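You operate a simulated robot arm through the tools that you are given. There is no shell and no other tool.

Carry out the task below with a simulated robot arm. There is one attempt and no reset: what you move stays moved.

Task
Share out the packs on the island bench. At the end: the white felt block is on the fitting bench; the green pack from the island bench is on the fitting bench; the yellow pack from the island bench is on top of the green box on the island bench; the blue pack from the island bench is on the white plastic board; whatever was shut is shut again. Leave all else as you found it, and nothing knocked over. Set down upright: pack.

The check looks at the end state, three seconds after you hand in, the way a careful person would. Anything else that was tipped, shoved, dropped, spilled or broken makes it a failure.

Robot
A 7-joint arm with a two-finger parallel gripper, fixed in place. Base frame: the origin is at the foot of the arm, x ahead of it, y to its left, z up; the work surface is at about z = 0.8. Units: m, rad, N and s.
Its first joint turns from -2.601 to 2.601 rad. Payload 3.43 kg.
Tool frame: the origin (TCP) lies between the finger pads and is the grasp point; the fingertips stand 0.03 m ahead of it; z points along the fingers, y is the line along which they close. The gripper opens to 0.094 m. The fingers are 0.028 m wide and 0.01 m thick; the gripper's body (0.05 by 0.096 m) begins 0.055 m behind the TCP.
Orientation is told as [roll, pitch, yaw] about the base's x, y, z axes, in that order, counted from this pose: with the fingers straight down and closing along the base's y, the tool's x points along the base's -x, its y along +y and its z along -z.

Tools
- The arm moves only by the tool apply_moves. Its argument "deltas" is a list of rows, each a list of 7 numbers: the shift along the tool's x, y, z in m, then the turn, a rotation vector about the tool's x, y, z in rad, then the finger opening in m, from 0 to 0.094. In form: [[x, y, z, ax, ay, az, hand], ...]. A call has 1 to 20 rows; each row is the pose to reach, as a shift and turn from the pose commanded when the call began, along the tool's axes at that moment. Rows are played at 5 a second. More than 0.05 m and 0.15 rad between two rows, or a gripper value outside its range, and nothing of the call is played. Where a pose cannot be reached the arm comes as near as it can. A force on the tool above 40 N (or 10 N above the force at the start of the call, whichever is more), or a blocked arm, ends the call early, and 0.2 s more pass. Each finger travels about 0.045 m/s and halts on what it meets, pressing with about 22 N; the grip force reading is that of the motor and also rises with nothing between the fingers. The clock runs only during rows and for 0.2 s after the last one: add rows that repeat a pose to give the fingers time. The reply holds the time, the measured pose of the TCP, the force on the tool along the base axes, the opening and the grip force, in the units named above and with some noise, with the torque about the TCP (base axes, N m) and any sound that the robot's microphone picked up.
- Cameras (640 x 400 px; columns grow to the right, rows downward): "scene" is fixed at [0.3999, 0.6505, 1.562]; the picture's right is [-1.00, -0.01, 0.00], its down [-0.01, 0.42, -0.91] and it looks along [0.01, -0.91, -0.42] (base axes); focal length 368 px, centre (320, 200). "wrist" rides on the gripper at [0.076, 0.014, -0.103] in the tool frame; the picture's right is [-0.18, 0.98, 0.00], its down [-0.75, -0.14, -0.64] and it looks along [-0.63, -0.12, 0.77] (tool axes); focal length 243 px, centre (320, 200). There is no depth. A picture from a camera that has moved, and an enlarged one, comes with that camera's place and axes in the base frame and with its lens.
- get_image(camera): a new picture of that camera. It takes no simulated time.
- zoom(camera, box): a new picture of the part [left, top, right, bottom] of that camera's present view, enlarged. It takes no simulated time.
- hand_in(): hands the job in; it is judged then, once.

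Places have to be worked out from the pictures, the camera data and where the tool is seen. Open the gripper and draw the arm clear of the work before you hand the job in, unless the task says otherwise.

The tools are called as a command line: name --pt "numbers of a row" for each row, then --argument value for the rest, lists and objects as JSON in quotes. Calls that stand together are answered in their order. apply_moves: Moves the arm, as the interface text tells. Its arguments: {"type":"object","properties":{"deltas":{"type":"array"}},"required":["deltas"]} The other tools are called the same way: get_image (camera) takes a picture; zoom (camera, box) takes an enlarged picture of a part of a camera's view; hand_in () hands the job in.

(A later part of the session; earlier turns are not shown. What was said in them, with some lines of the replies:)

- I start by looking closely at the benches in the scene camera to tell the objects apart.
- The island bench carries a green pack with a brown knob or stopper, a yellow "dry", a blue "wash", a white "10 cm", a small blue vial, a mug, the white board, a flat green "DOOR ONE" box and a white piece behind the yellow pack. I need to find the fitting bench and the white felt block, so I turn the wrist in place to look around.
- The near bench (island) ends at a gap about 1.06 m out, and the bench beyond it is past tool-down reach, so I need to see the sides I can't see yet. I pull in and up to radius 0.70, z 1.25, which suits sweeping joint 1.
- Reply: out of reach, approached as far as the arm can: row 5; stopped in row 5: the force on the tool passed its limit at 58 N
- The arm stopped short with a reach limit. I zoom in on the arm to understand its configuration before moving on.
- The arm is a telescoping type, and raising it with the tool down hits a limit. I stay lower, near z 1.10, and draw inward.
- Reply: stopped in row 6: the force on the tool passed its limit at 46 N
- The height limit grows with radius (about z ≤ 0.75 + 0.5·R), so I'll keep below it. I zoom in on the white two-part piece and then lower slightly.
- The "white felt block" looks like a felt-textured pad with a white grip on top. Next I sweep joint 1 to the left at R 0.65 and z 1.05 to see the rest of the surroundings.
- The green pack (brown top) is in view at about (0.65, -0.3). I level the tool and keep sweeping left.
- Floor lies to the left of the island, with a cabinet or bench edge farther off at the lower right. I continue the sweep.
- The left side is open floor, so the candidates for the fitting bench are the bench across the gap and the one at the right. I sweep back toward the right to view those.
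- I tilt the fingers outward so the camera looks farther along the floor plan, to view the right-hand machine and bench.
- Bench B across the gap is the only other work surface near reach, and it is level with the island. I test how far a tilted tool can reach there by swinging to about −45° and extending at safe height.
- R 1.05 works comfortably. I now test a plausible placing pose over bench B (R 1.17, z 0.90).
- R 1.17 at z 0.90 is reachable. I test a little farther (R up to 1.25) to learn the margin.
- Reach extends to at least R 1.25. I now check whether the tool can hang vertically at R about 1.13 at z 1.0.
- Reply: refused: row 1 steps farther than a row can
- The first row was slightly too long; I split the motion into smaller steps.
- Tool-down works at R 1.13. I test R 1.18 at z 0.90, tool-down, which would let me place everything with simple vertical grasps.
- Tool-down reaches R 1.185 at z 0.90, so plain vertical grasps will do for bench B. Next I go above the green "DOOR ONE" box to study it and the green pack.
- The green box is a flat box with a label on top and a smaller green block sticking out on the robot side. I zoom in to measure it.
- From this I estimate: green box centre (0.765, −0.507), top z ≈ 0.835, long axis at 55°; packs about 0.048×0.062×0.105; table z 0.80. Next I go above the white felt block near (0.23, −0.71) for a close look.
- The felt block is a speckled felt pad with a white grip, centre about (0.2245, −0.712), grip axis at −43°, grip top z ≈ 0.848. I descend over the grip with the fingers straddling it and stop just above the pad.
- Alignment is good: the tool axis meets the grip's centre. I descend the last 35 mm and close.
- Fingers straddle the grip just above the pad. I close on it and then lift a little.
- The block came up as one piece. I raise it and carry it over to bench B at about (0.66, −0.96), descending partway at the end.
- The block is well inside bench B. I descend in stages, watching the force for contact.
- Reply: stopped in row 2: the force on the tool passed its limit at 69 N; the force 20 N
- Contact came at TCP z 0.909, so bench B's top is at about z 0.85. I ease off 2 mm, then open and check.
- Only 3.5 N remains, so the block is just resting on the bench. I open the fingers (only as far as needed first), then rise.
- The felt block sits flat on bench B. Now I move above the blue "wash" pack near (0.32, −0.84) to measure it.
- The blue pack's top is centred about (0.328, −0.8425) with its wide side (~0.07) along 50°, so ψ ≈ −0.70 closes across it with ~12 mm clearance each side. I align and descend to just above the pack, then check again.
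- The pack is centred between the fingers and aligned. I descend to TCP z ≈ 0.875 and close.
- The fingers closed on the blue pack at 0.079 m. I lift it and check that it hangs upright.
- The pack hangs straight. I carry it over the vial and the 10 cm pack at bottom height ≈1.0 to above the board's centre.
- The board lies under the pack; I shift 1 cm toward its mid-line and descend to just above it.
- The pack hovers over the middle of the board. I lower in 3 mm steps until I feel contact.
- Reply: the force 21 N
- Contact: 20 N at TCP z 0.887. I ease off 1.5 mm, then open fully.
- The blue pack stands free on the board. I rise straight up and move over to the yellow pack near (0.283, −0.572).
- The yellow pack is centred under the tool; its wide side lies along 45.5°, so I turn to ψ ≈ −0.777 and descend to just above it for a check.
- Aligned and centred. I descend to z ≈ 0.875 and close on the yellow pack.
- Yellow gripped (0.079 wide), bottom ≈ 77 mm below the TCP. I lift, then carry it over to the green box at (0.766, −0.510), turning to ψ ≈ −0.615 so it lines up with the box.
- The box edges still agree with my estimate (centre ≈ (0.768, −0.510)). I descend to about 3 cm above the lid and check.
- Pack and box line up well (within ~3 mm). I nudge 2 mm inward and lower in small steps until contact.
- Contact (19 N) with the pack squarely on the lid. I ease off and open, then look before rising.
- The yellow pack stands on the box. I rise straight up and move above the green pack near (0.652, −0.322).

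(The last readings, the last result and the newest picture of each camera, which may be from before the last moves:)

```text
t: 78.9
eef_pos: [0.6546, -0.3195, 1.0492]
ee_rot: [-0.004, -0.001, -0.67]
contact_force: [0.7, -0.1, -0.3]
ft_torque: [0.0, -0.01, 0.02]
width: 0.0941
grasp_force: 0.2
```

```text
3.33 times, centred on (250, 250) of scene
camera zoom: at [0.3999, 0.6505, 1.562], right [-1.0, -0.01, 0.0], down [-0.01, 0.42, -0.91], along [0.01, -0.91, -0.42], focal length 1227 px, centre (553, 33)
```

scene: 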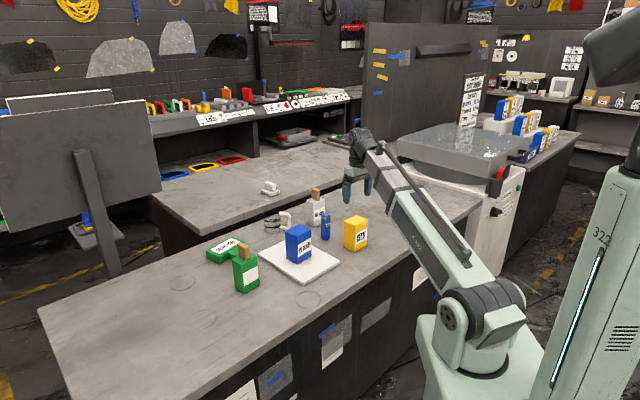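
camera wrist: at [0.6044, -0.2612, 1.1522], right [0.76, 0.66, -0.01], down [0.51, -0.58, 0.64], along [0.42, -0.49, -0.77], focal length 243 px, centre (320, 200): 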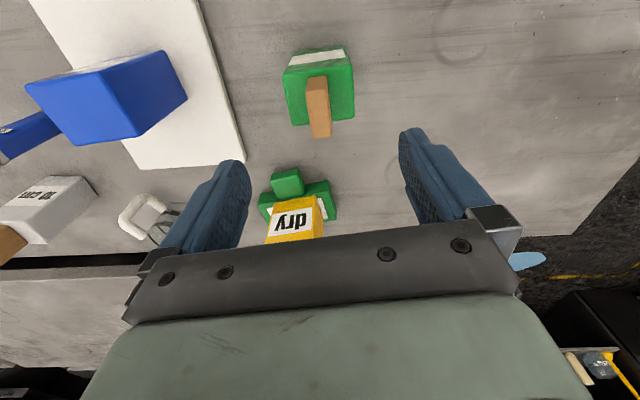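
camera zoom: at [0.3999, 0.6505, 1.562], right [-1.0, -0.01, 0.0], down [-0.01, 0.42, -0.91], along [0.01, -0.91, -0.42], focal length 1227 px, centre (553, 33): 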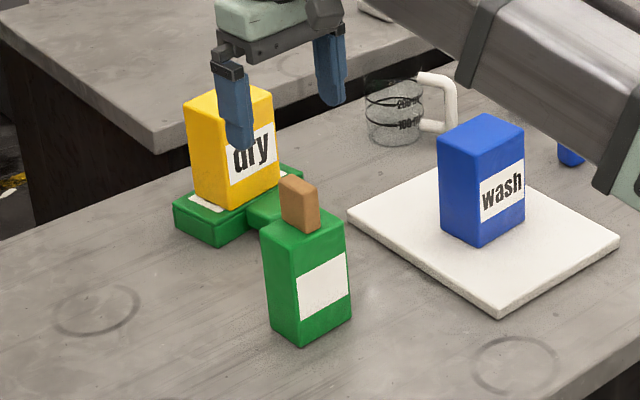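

Green pack centre ≈ (0.653, −0.319), wide side along 49.6°, brown top ≈ z 0.952, body top ≈ 0.906. I turn to ψ ≈ −0.705 and descend to z 0.96 for a check.

apply_moves --pt "0.001 0 0 0 0 0.035 0.094" --pt "0.001 0 0.045 0 0 0.035 0.094" --pt "0.001 0 0.089 0 0 0.035 0.094" --pt "0.001 0 0.089 0 0 0.035 0.094"

get_image --camera "wrist"

zoom --camera "scene" --box '[210, 210, 290, 300]'

```text
t: 79.9
eef_pos: [0.653, -0.3201, 0.9618]
ee_rot: [-0.006, 0.001, -0.704]
contact_force: [-0.3, 0.9, -0.3]
ft_torque: [0.01, 0.0, -0.01]
width: 0.094
grasp_force: 0.1
```

```text
taken
camera wrist: at [0.6044, -0.2594, 1.0639], right [0.78, 0.63, -0.01], down [0.48, -0.59, 0.64], along [0.4, -0.5, -0.77], focal length 243 px, centre (320, 200)
```

wrist: 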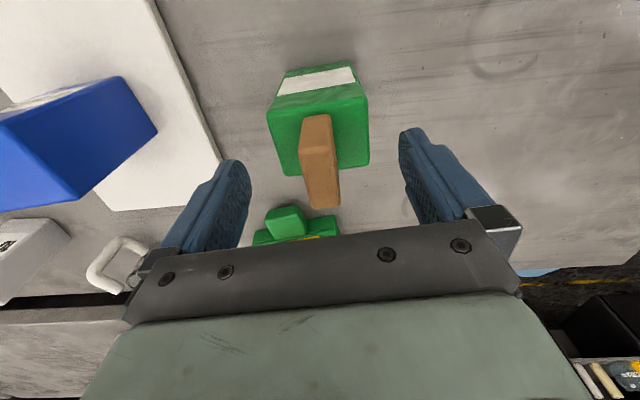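

```text
4.44 times, centred on (250, 255) of scene
camera zoom: at [0.3999, 0.6505, 1.562], right [-1.0, -0.01, 0.0], down [-0.01, 0.42, -0.91], along [0.01, -0.91, -0.42], focal length 1636 px, centre (631, -44)
```

zoom: 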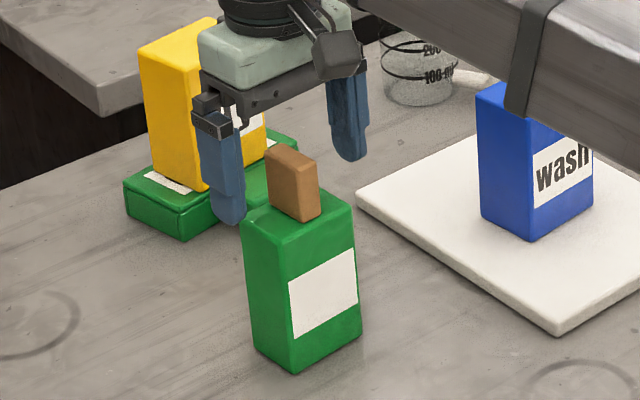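

The brown top sits centred between the fingers, nearly at TCP level, as expected (z ≈ 0.952). I descend gently to z ≈ 0.908, leaving about 1 cm between palm and brown top.

apply_moves --pt "0 0 0.02 0 0 0 0.094" --pt "0 0 0.036 0 0 0 0.094" --pt "0 0 0.045 0 0 0 0.094" --pt "0 0 0.05 0 0 0 0.094" --pt "0 0 0.054 0 0 0 0.094" --pt "0 0 0.054 0 0 0 0.094"

get_image --camera "wrist"

zoom --camera "scene" --box '[210, 210, 290, 300]'

```text
t: 81.3
eef_pos: [0.6506, -0.3213, 0.9066]
ee_rot: [-0.003, -0.001, -0.706]
contact_force: [0.1, -0.4, -0.2]
ft_torque: [0.01, -0.02, 0.03]
width: 0.0942
grasp_force: 0.1
```

```text
taken
camera wrist: at [0.6047, -0.26, 1.0091], right [0.78, 0.63, -0.01], down [0.48, -0.59, 0.64], along [0.4, -0.5, -0.77], focal length 243 px, centre (320, 200)
```

wrist: 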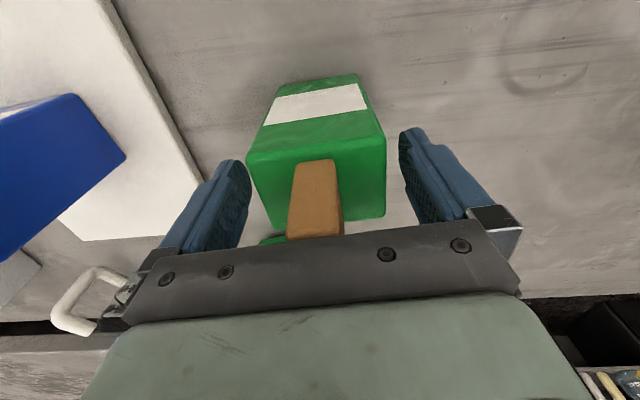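

```text
4.44 times, centred on (250, 255) of scene
camera zoom: at [0.3999, 0.6505, 1.562], right [-1.0, -0.01, 0.0], down [-0.01, 0.42, -0.91], along [0.01, -0.91, -0.42], focal length 1636 px, centre (631, -44)
```

zoom: 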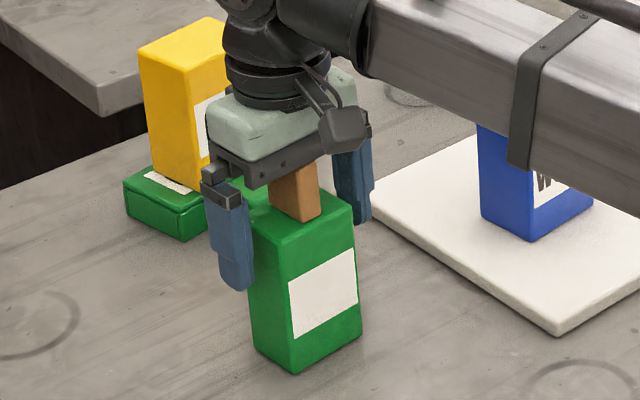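

No contact, and the fingers reach well down the body's sides. I close on the green pack.

apply_moves --pt "0 0 0 0 0 0 0.03" --pt "0 0 0 0 0 0 0.03" --pt "0 0 0 0 0 0 0.03" --pt "0 0 0 0 0 0 0.03" --pt "0 0 0 0 0 0 0.03" --pt "0 0 0 0 0 0 0.03"

apply_moves --pt "0 0 -0.01 0 0 0 0.03" --pt "0 0 -0.03 0 0 0 0.03" --pt "0 0 -0.03 0 0 0 0.03"

get_image --camera "wrist"

zoom --camera "scene" --box '[210, 190, 310, 300]'

```text
t: 82.7
eef_pos: [0.6509, -0.3209, 0.9072]
ee_rot: [-0.006, -0.001, -0.705]
contact_force: [0.5, -0.2, 0.5]
ft_torque: [0.0, 0.0, -0.02]
width: 0.069
grasp_force: 22.3
```

```text
t: 83.5
eef_pos: [0.6524, -0.3211, 0.9384]
ee_rot: [-0.006, 0.0, -0.705]
contact_force: [-0.2, -0.3, -1.8]
ft_torque: [-0.03, -0.01, -0.03]
width: 0.0691
grasp_force: 21.9
```

```text
taken
camera wrist: at [0.6054, -0.259, 1.0398], right [0.78, 0.63, -0.01], down [0.48, -0.59, 0.64], along [0.4, -0.5, -0.77], focal length 243 px, centre (320, 200)
```

wrist: 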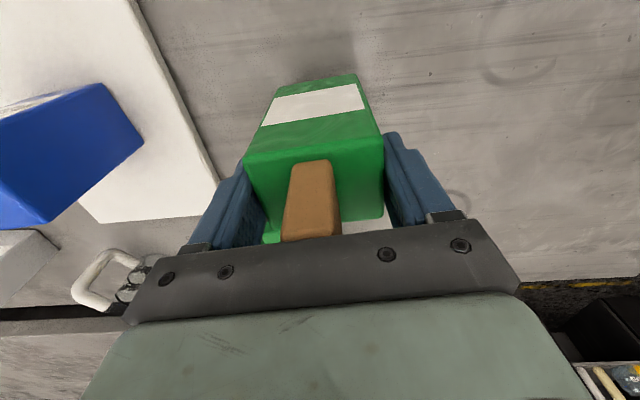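

```text
3.64 times, centred on (260, 245) of scene
camera zoom: at [0.3999, 0.6505, 1.562], right [-1.0, -0.01, 0.0], down [-0.01, 0.42, -0.91], along [0.01, -0.91, -0.42], focal length 1339 px, centre (538, 36)
```

zoom: 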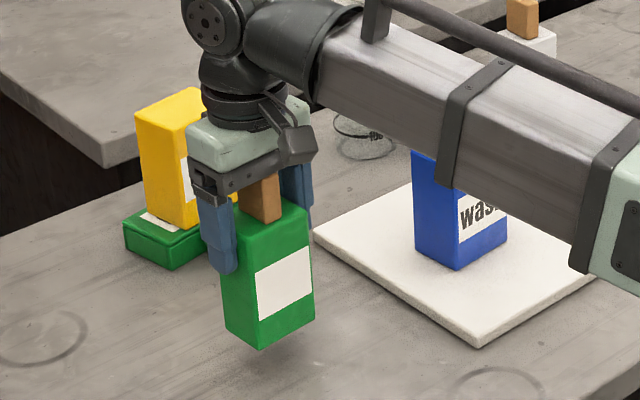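

The green pack is held upright, its bottom 0.107 m below the TCP. I raise it to z 1.09 and carry it between the yellow and blue packs, over to bench B at about (0.80, −0.83).

apply_moves --pt "0 0 -0.04 0 0 0 0.03" --pt "0 0 -0.08 0 0 0 0.03" --pt "0 0 -0.12 0 0 0 0.03" --pt "0 0 -0.152 0 0 0 0.03" --pt "-0.0269 -0.0332 -0.152 0 0 0 0.03" --pt "-0.0538 -0.0664 -0.152 0 0 0 0.03" --pt "-0.0807 -0.0996 -0.152 0 0 0 0.03" --pt "-0.1077 -0.1327 -0.152 0 0 0 0.03" --pt "-0.1346 -0.1659 -0.152 0 0 0 0.03" --pt "-0.1615 -0.1991 -0.152 0 0 0 0.03" --pt "-0.1884 -0.2323 -0.152 0 0 0 0.03" --pt "-0.2308 -0.2422 -0.147 0 0 0 0.03" --pt "-0.2731 -0.2521 -0.142 0 0 0 0.03" --pt "-0.3155 -0.2621 -0.137 0 0 0 0.03" --pt "-0.3578 -0.272 -0.132 0 0 0 0.03" --pt "-0.4002 -0.2819 -0.127 0 0 0 0.03" --pt "-0.4425 -0.2918 -0.122 0 0 0 0.03" --pt "-0.4425 -0.2918 -0.122 0 0 0 0.03"

get_image --camera "wrist"

get_image --camera "scene"

```text
t: 87.3
eef_pos: [0.7979, -0.8324, 1.0597]
ee_rot: [-0.006, 0.001, -0.706]
contact_force: [-0.5, -0.4, -1.7]
ft_torque: [-0.02, 0.0, -0.02]
width: 0.069
grasp_force: 22.1
```

```text
taken
camera wrist: at [0.7514, -0.7714, 1.162], right [0.78, 0.63, -0.01], down [0.48, -0.59, 0.64], along [0.4, -0.5, -0.77], focal length 243 px, centre (320, 200)
```

wrist: 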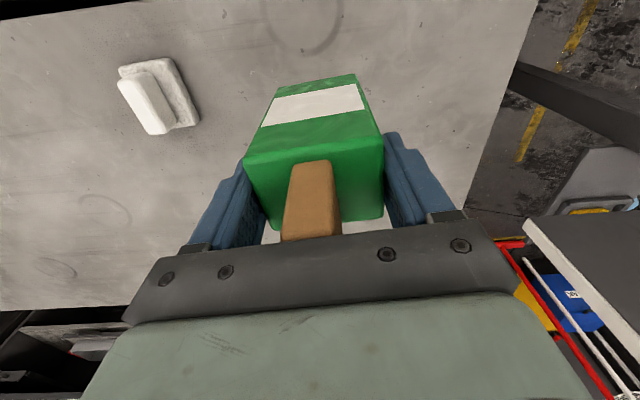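

```text
taken
```

scene: 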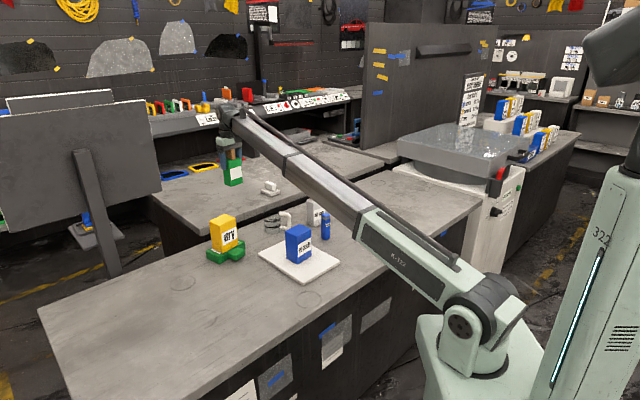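

The green pack is over bench B, clear of the felt block. I descend to about 1 cm above the surface.

apply_moves --pt "0 0 0.035 0 0 0 0.03" --pt "0 0 0.07 0 0 0 0.03" --pt "0 0 0.085 0 0 0 0.03" --pt "0 0 0.09 0 0 0 0.03" --pt "0 0 0.09 0 0 0 0.03"

apply_moves --pt "0 0 0.003 0 0 0 0.03" --pt "0 0 0.006 0 0 0 0.03" --pt "0 0 0.009 0 0 0 0.03" --pt "0 0 0.009 0 0 0 0.03"

zoom --camera "scene" --box '[190, 100, 300, 210]'

```text
t: 88.5
eef_pos: [0.7988, -0.832, 0.9704]
ee_rot: [-0.005, 0.0, -0.705]
contact_force: [1.1, -0.5, -1.7]
ft_torque: [-0.02, 0.02, -0.02]
width: 0.069
grasp_force: 22.0
```

```text
t: 89.5
eef_pos: [0.7989, -0.8301, 0.9601]
ee_rot: [-0.004, 0.001, -0.705]
contact_force: [-0.7, -0.3, -1.1]
ft_torque: [0.03, -0.02, 0.01]
width: 0.069
grasp_force: 21.7
```

```text
3.64 times, centred on (245, 155) of scene
camera zoom: at [0.3999, 0.6505, 1.562], right [-1.0, -0.01, 0.0], down [-0.01, 0.42, -0.91], along [0.01, -0.91, -0.42], focal length 1339 px, centre (593, 364)
```

zoom: 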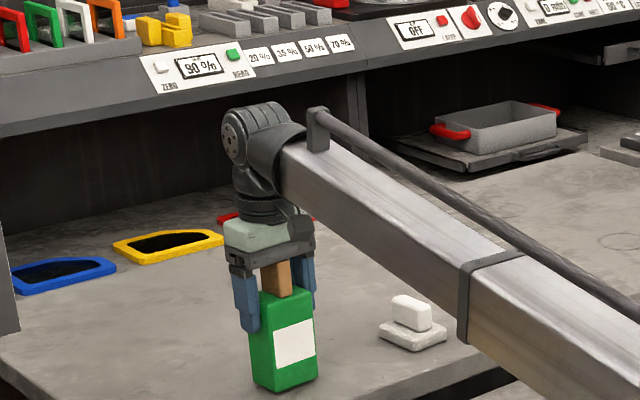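

No contact yet; I continue in 2 mm steps.

apply_moves --pt "0 0 0.002 0 0 0 0.03" --pt "0 0 0.004 0 0 0 0.03" --pt "0 0 0.004 0 0 0 0.03"

```text
t: 90.3
eef_pos: [0.7999, -0.8307, 0.9567]
ee_rot: [-0.006, 0.001, -0.706]
contact_force: [-0.1, 0.8, -1.4]
ft_torque: [-0.01, 0.04, -0.01]
width: 0.0692
grasp_force: 22.0
```

apply_moves --pt "0 0 0.002 0 0 0 0.03" --pt "0 0 0.003 0 0 0 0.03" --pt "0 0 0.003 0 0 0 0.03"

```text
t: 91.1
eef_pos: [0.8006, -0.8294, 0.9568]
ee_rot: [-0.005, -0.001, -0.706]
contact_force: [0.9, -1.6, 20.2]
ft_torque: [0.05, -0.03, -0.12]
width: 0.0695
grasp_force: 22.0
```

Contact at TCP z ≈ 0.956. I ease off 1.5 mm and open the fingers.

apply_moves --pt "0 0 -0.0015 0 0 0 0.03" --pt "0 0 -0.0015 0 0 0 0.03"

apply_moves --pt "0 0 0 0 0 0 0.075" --pt "0 0 0 0 0 0 0.09" --pt "0 0 0 0 0 0 0.094" --pt "0 0 0 0 0 0 0.094" --pt "0 0 0 0 0 0 0.094"

get_image --camera "wrist"

zoom --camera "scene" --box '[190, 100, 300, 210]'

```text
t: 91.7
eef_pos: [0.7992, -0.8294, 0.956]
ee_rot: [-0.005, 0.001, -0.706]
contact_force: [2.2, 0.4, 11.0]
ft_torque: [-0.22, -0.3, -0.06]
width: 0.0695
grasp_force: 22.5
```

```text
t: 92.9
eef_pos: [0.7993, -0.8313, 0.9555]
ee_rot: [-0.005, 0.0, -0.705]
contact_force: [-0.4, 0.4, -0.2]
ft_torque: [0.01, 0.01, 0.01]
width: 0.0941
grasp_force: 0.0
```

```text
taken
camera wrist: at [0.7524, -0.769, 1.0576], right [0.78, 0.63, -0.01], down [0.48, -0.59, 0.64], along [0.4, -0.5, -0.77], focal length 243 px, centre (320, 200)
```

wrist: 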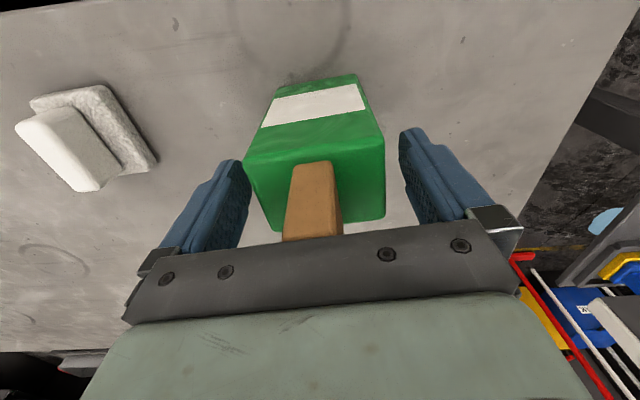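

```text
3.64 times, centred on (245, 155) of scene
camera zoom: at [0.3999, 0.6505, 1.562], right [-1.0, -0.01, 0.0], down [-0.01, 0.42, -0.91], along [0.01, -0.91, -0.42], focal length 1339 px, centre (593, 364)
```

zoom: 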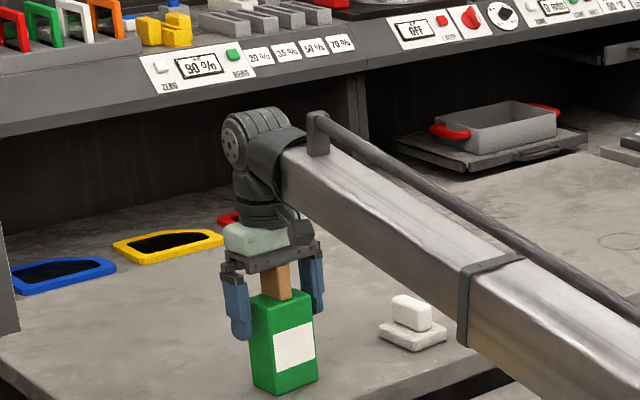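

The pack stands free. I rise straight up clear of its brown top, then withdraw toward the start position.

apply_moves --pt "0 0 -0.03 0 0 0 0.094" --pt "0 0 -0.06 0 0 0 0.094" --pt "0 0 -0.09 0 0 0 0.094" --pt "0 0 -0.112 0 0 0 0.094" --pt "0 0 -0.112 0 0 0 0.094"

apply_moves --pt "0.0277 -0.0292 0 0 0 0 0.094" --pt "0.0554 -0.0583 -0.003 0 0 0 0.094" --pt "0.0831 -0.0875 -0.006 0 0 0 0.094" --pt "0.1109 -0.1167 -0.009 0 0 0 0.094" --pt "0.1386 -0.1458 -0.012 0 0 0 0.094" --pt "0.1663 -0.175 -0.015 0 0 0 0.094" --pt "0.194 -0.2041 -0.018 0 0 0 0.094" --pt "0.2217 -0.2333 -0.02 0 0 0 0.094" --pt "0.2217 -0.2333 -0.02 0 0 0 0.094"

get_image --camera "scene"

zoom --camera "scene" --box '[180, 120, 400, 290]'

get_image --camera "wrist"

```text
t: 94.1
eef_pos: [0.799, -0.8272, 1.0692]
ee_rot: [-0.004, 0.0, -0.705]
contact_force: [0.9, -0.2, 0.4]
ft_torque: [0.04, 0.02, -0.04]
width: 0.0939
grasp_force: 0.0
```

```text
t: 96.1
eef_pos: [0.4827, -0.8641, 1.0888]
ee_rot: [-0.005, 0.002, -0.704]
contact_force: [-0.6, -0.2, -0.1]
ft_torque: [0.0, 0.02, 0.0]
width: 0.094
grasp_force: 0.0
```

```text
taken
```

scene: 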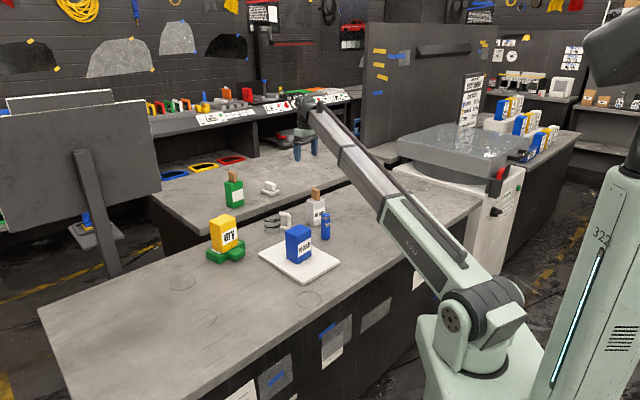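

```text
2.35 times, centred on (290, 205) of scene
camera zoom: at [0.3999, 0.6505, 1.562], right [-1.0, -0.01, 0.0], down [-0.01, 0.42, -0.91], along [0.01, -0.91, -0.42], focal length 866 px, centre (391, 188)
```

zoom: 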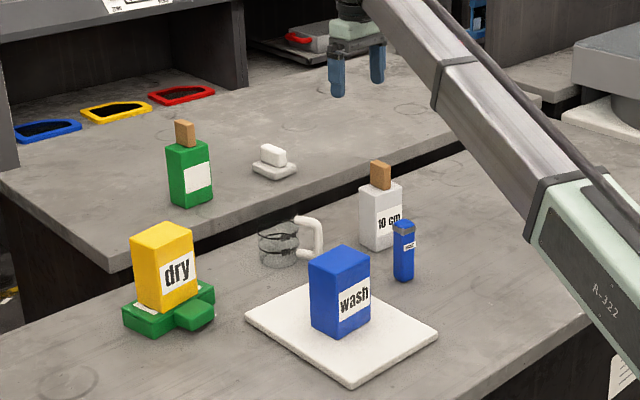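

```text
taken
camera wrist: at [0.4343, -0.8035, 1.1912], right [0.78, 0.63, -0.01], down [0.48, -0.59, 0.64], along [0.4, -0.5, -0.77], focal length 243 px, centre (320, 200)
```

wrist: 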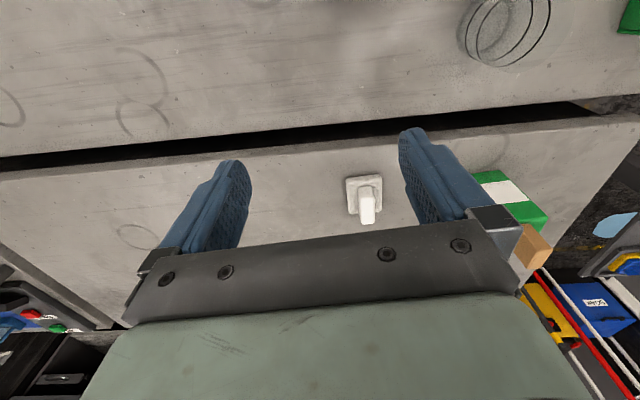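

All four items are in place: the felt block and green pack are on bench B, the yellow pack is upright on the green box, and the blue pack is upright on the white board. Nothing else looks disturbed, the gripper is open and the arm is clear, so I hand in.

hand_in

```text
The job is handed in.
```

I moved all four items and handed the job in; the result of the check wasn't shown to me. The last pictures before handing in showed nothing knocked over:

- **White felt block:** flat on the fitting bench, near (0.66, -0.96).
- **Green pack:** upright on the fitting bench, near (0.80, -0.83).
- **Yellow pack:** upright on the lid of the green "DOOR ONE" box.
- **Blue pack:** upright near the middle of the white plastic board.

No label in view named the fitting bench. I took it to be the bench across the gap from the island, because it was the only other work surface I found within the arm's reach. If a different bench was meant, the felt block and the green pack are in the wrong place.

I opened nothing, so there was nothing to shut again. The fingers are open and the arm is raised clear, close to where it started.
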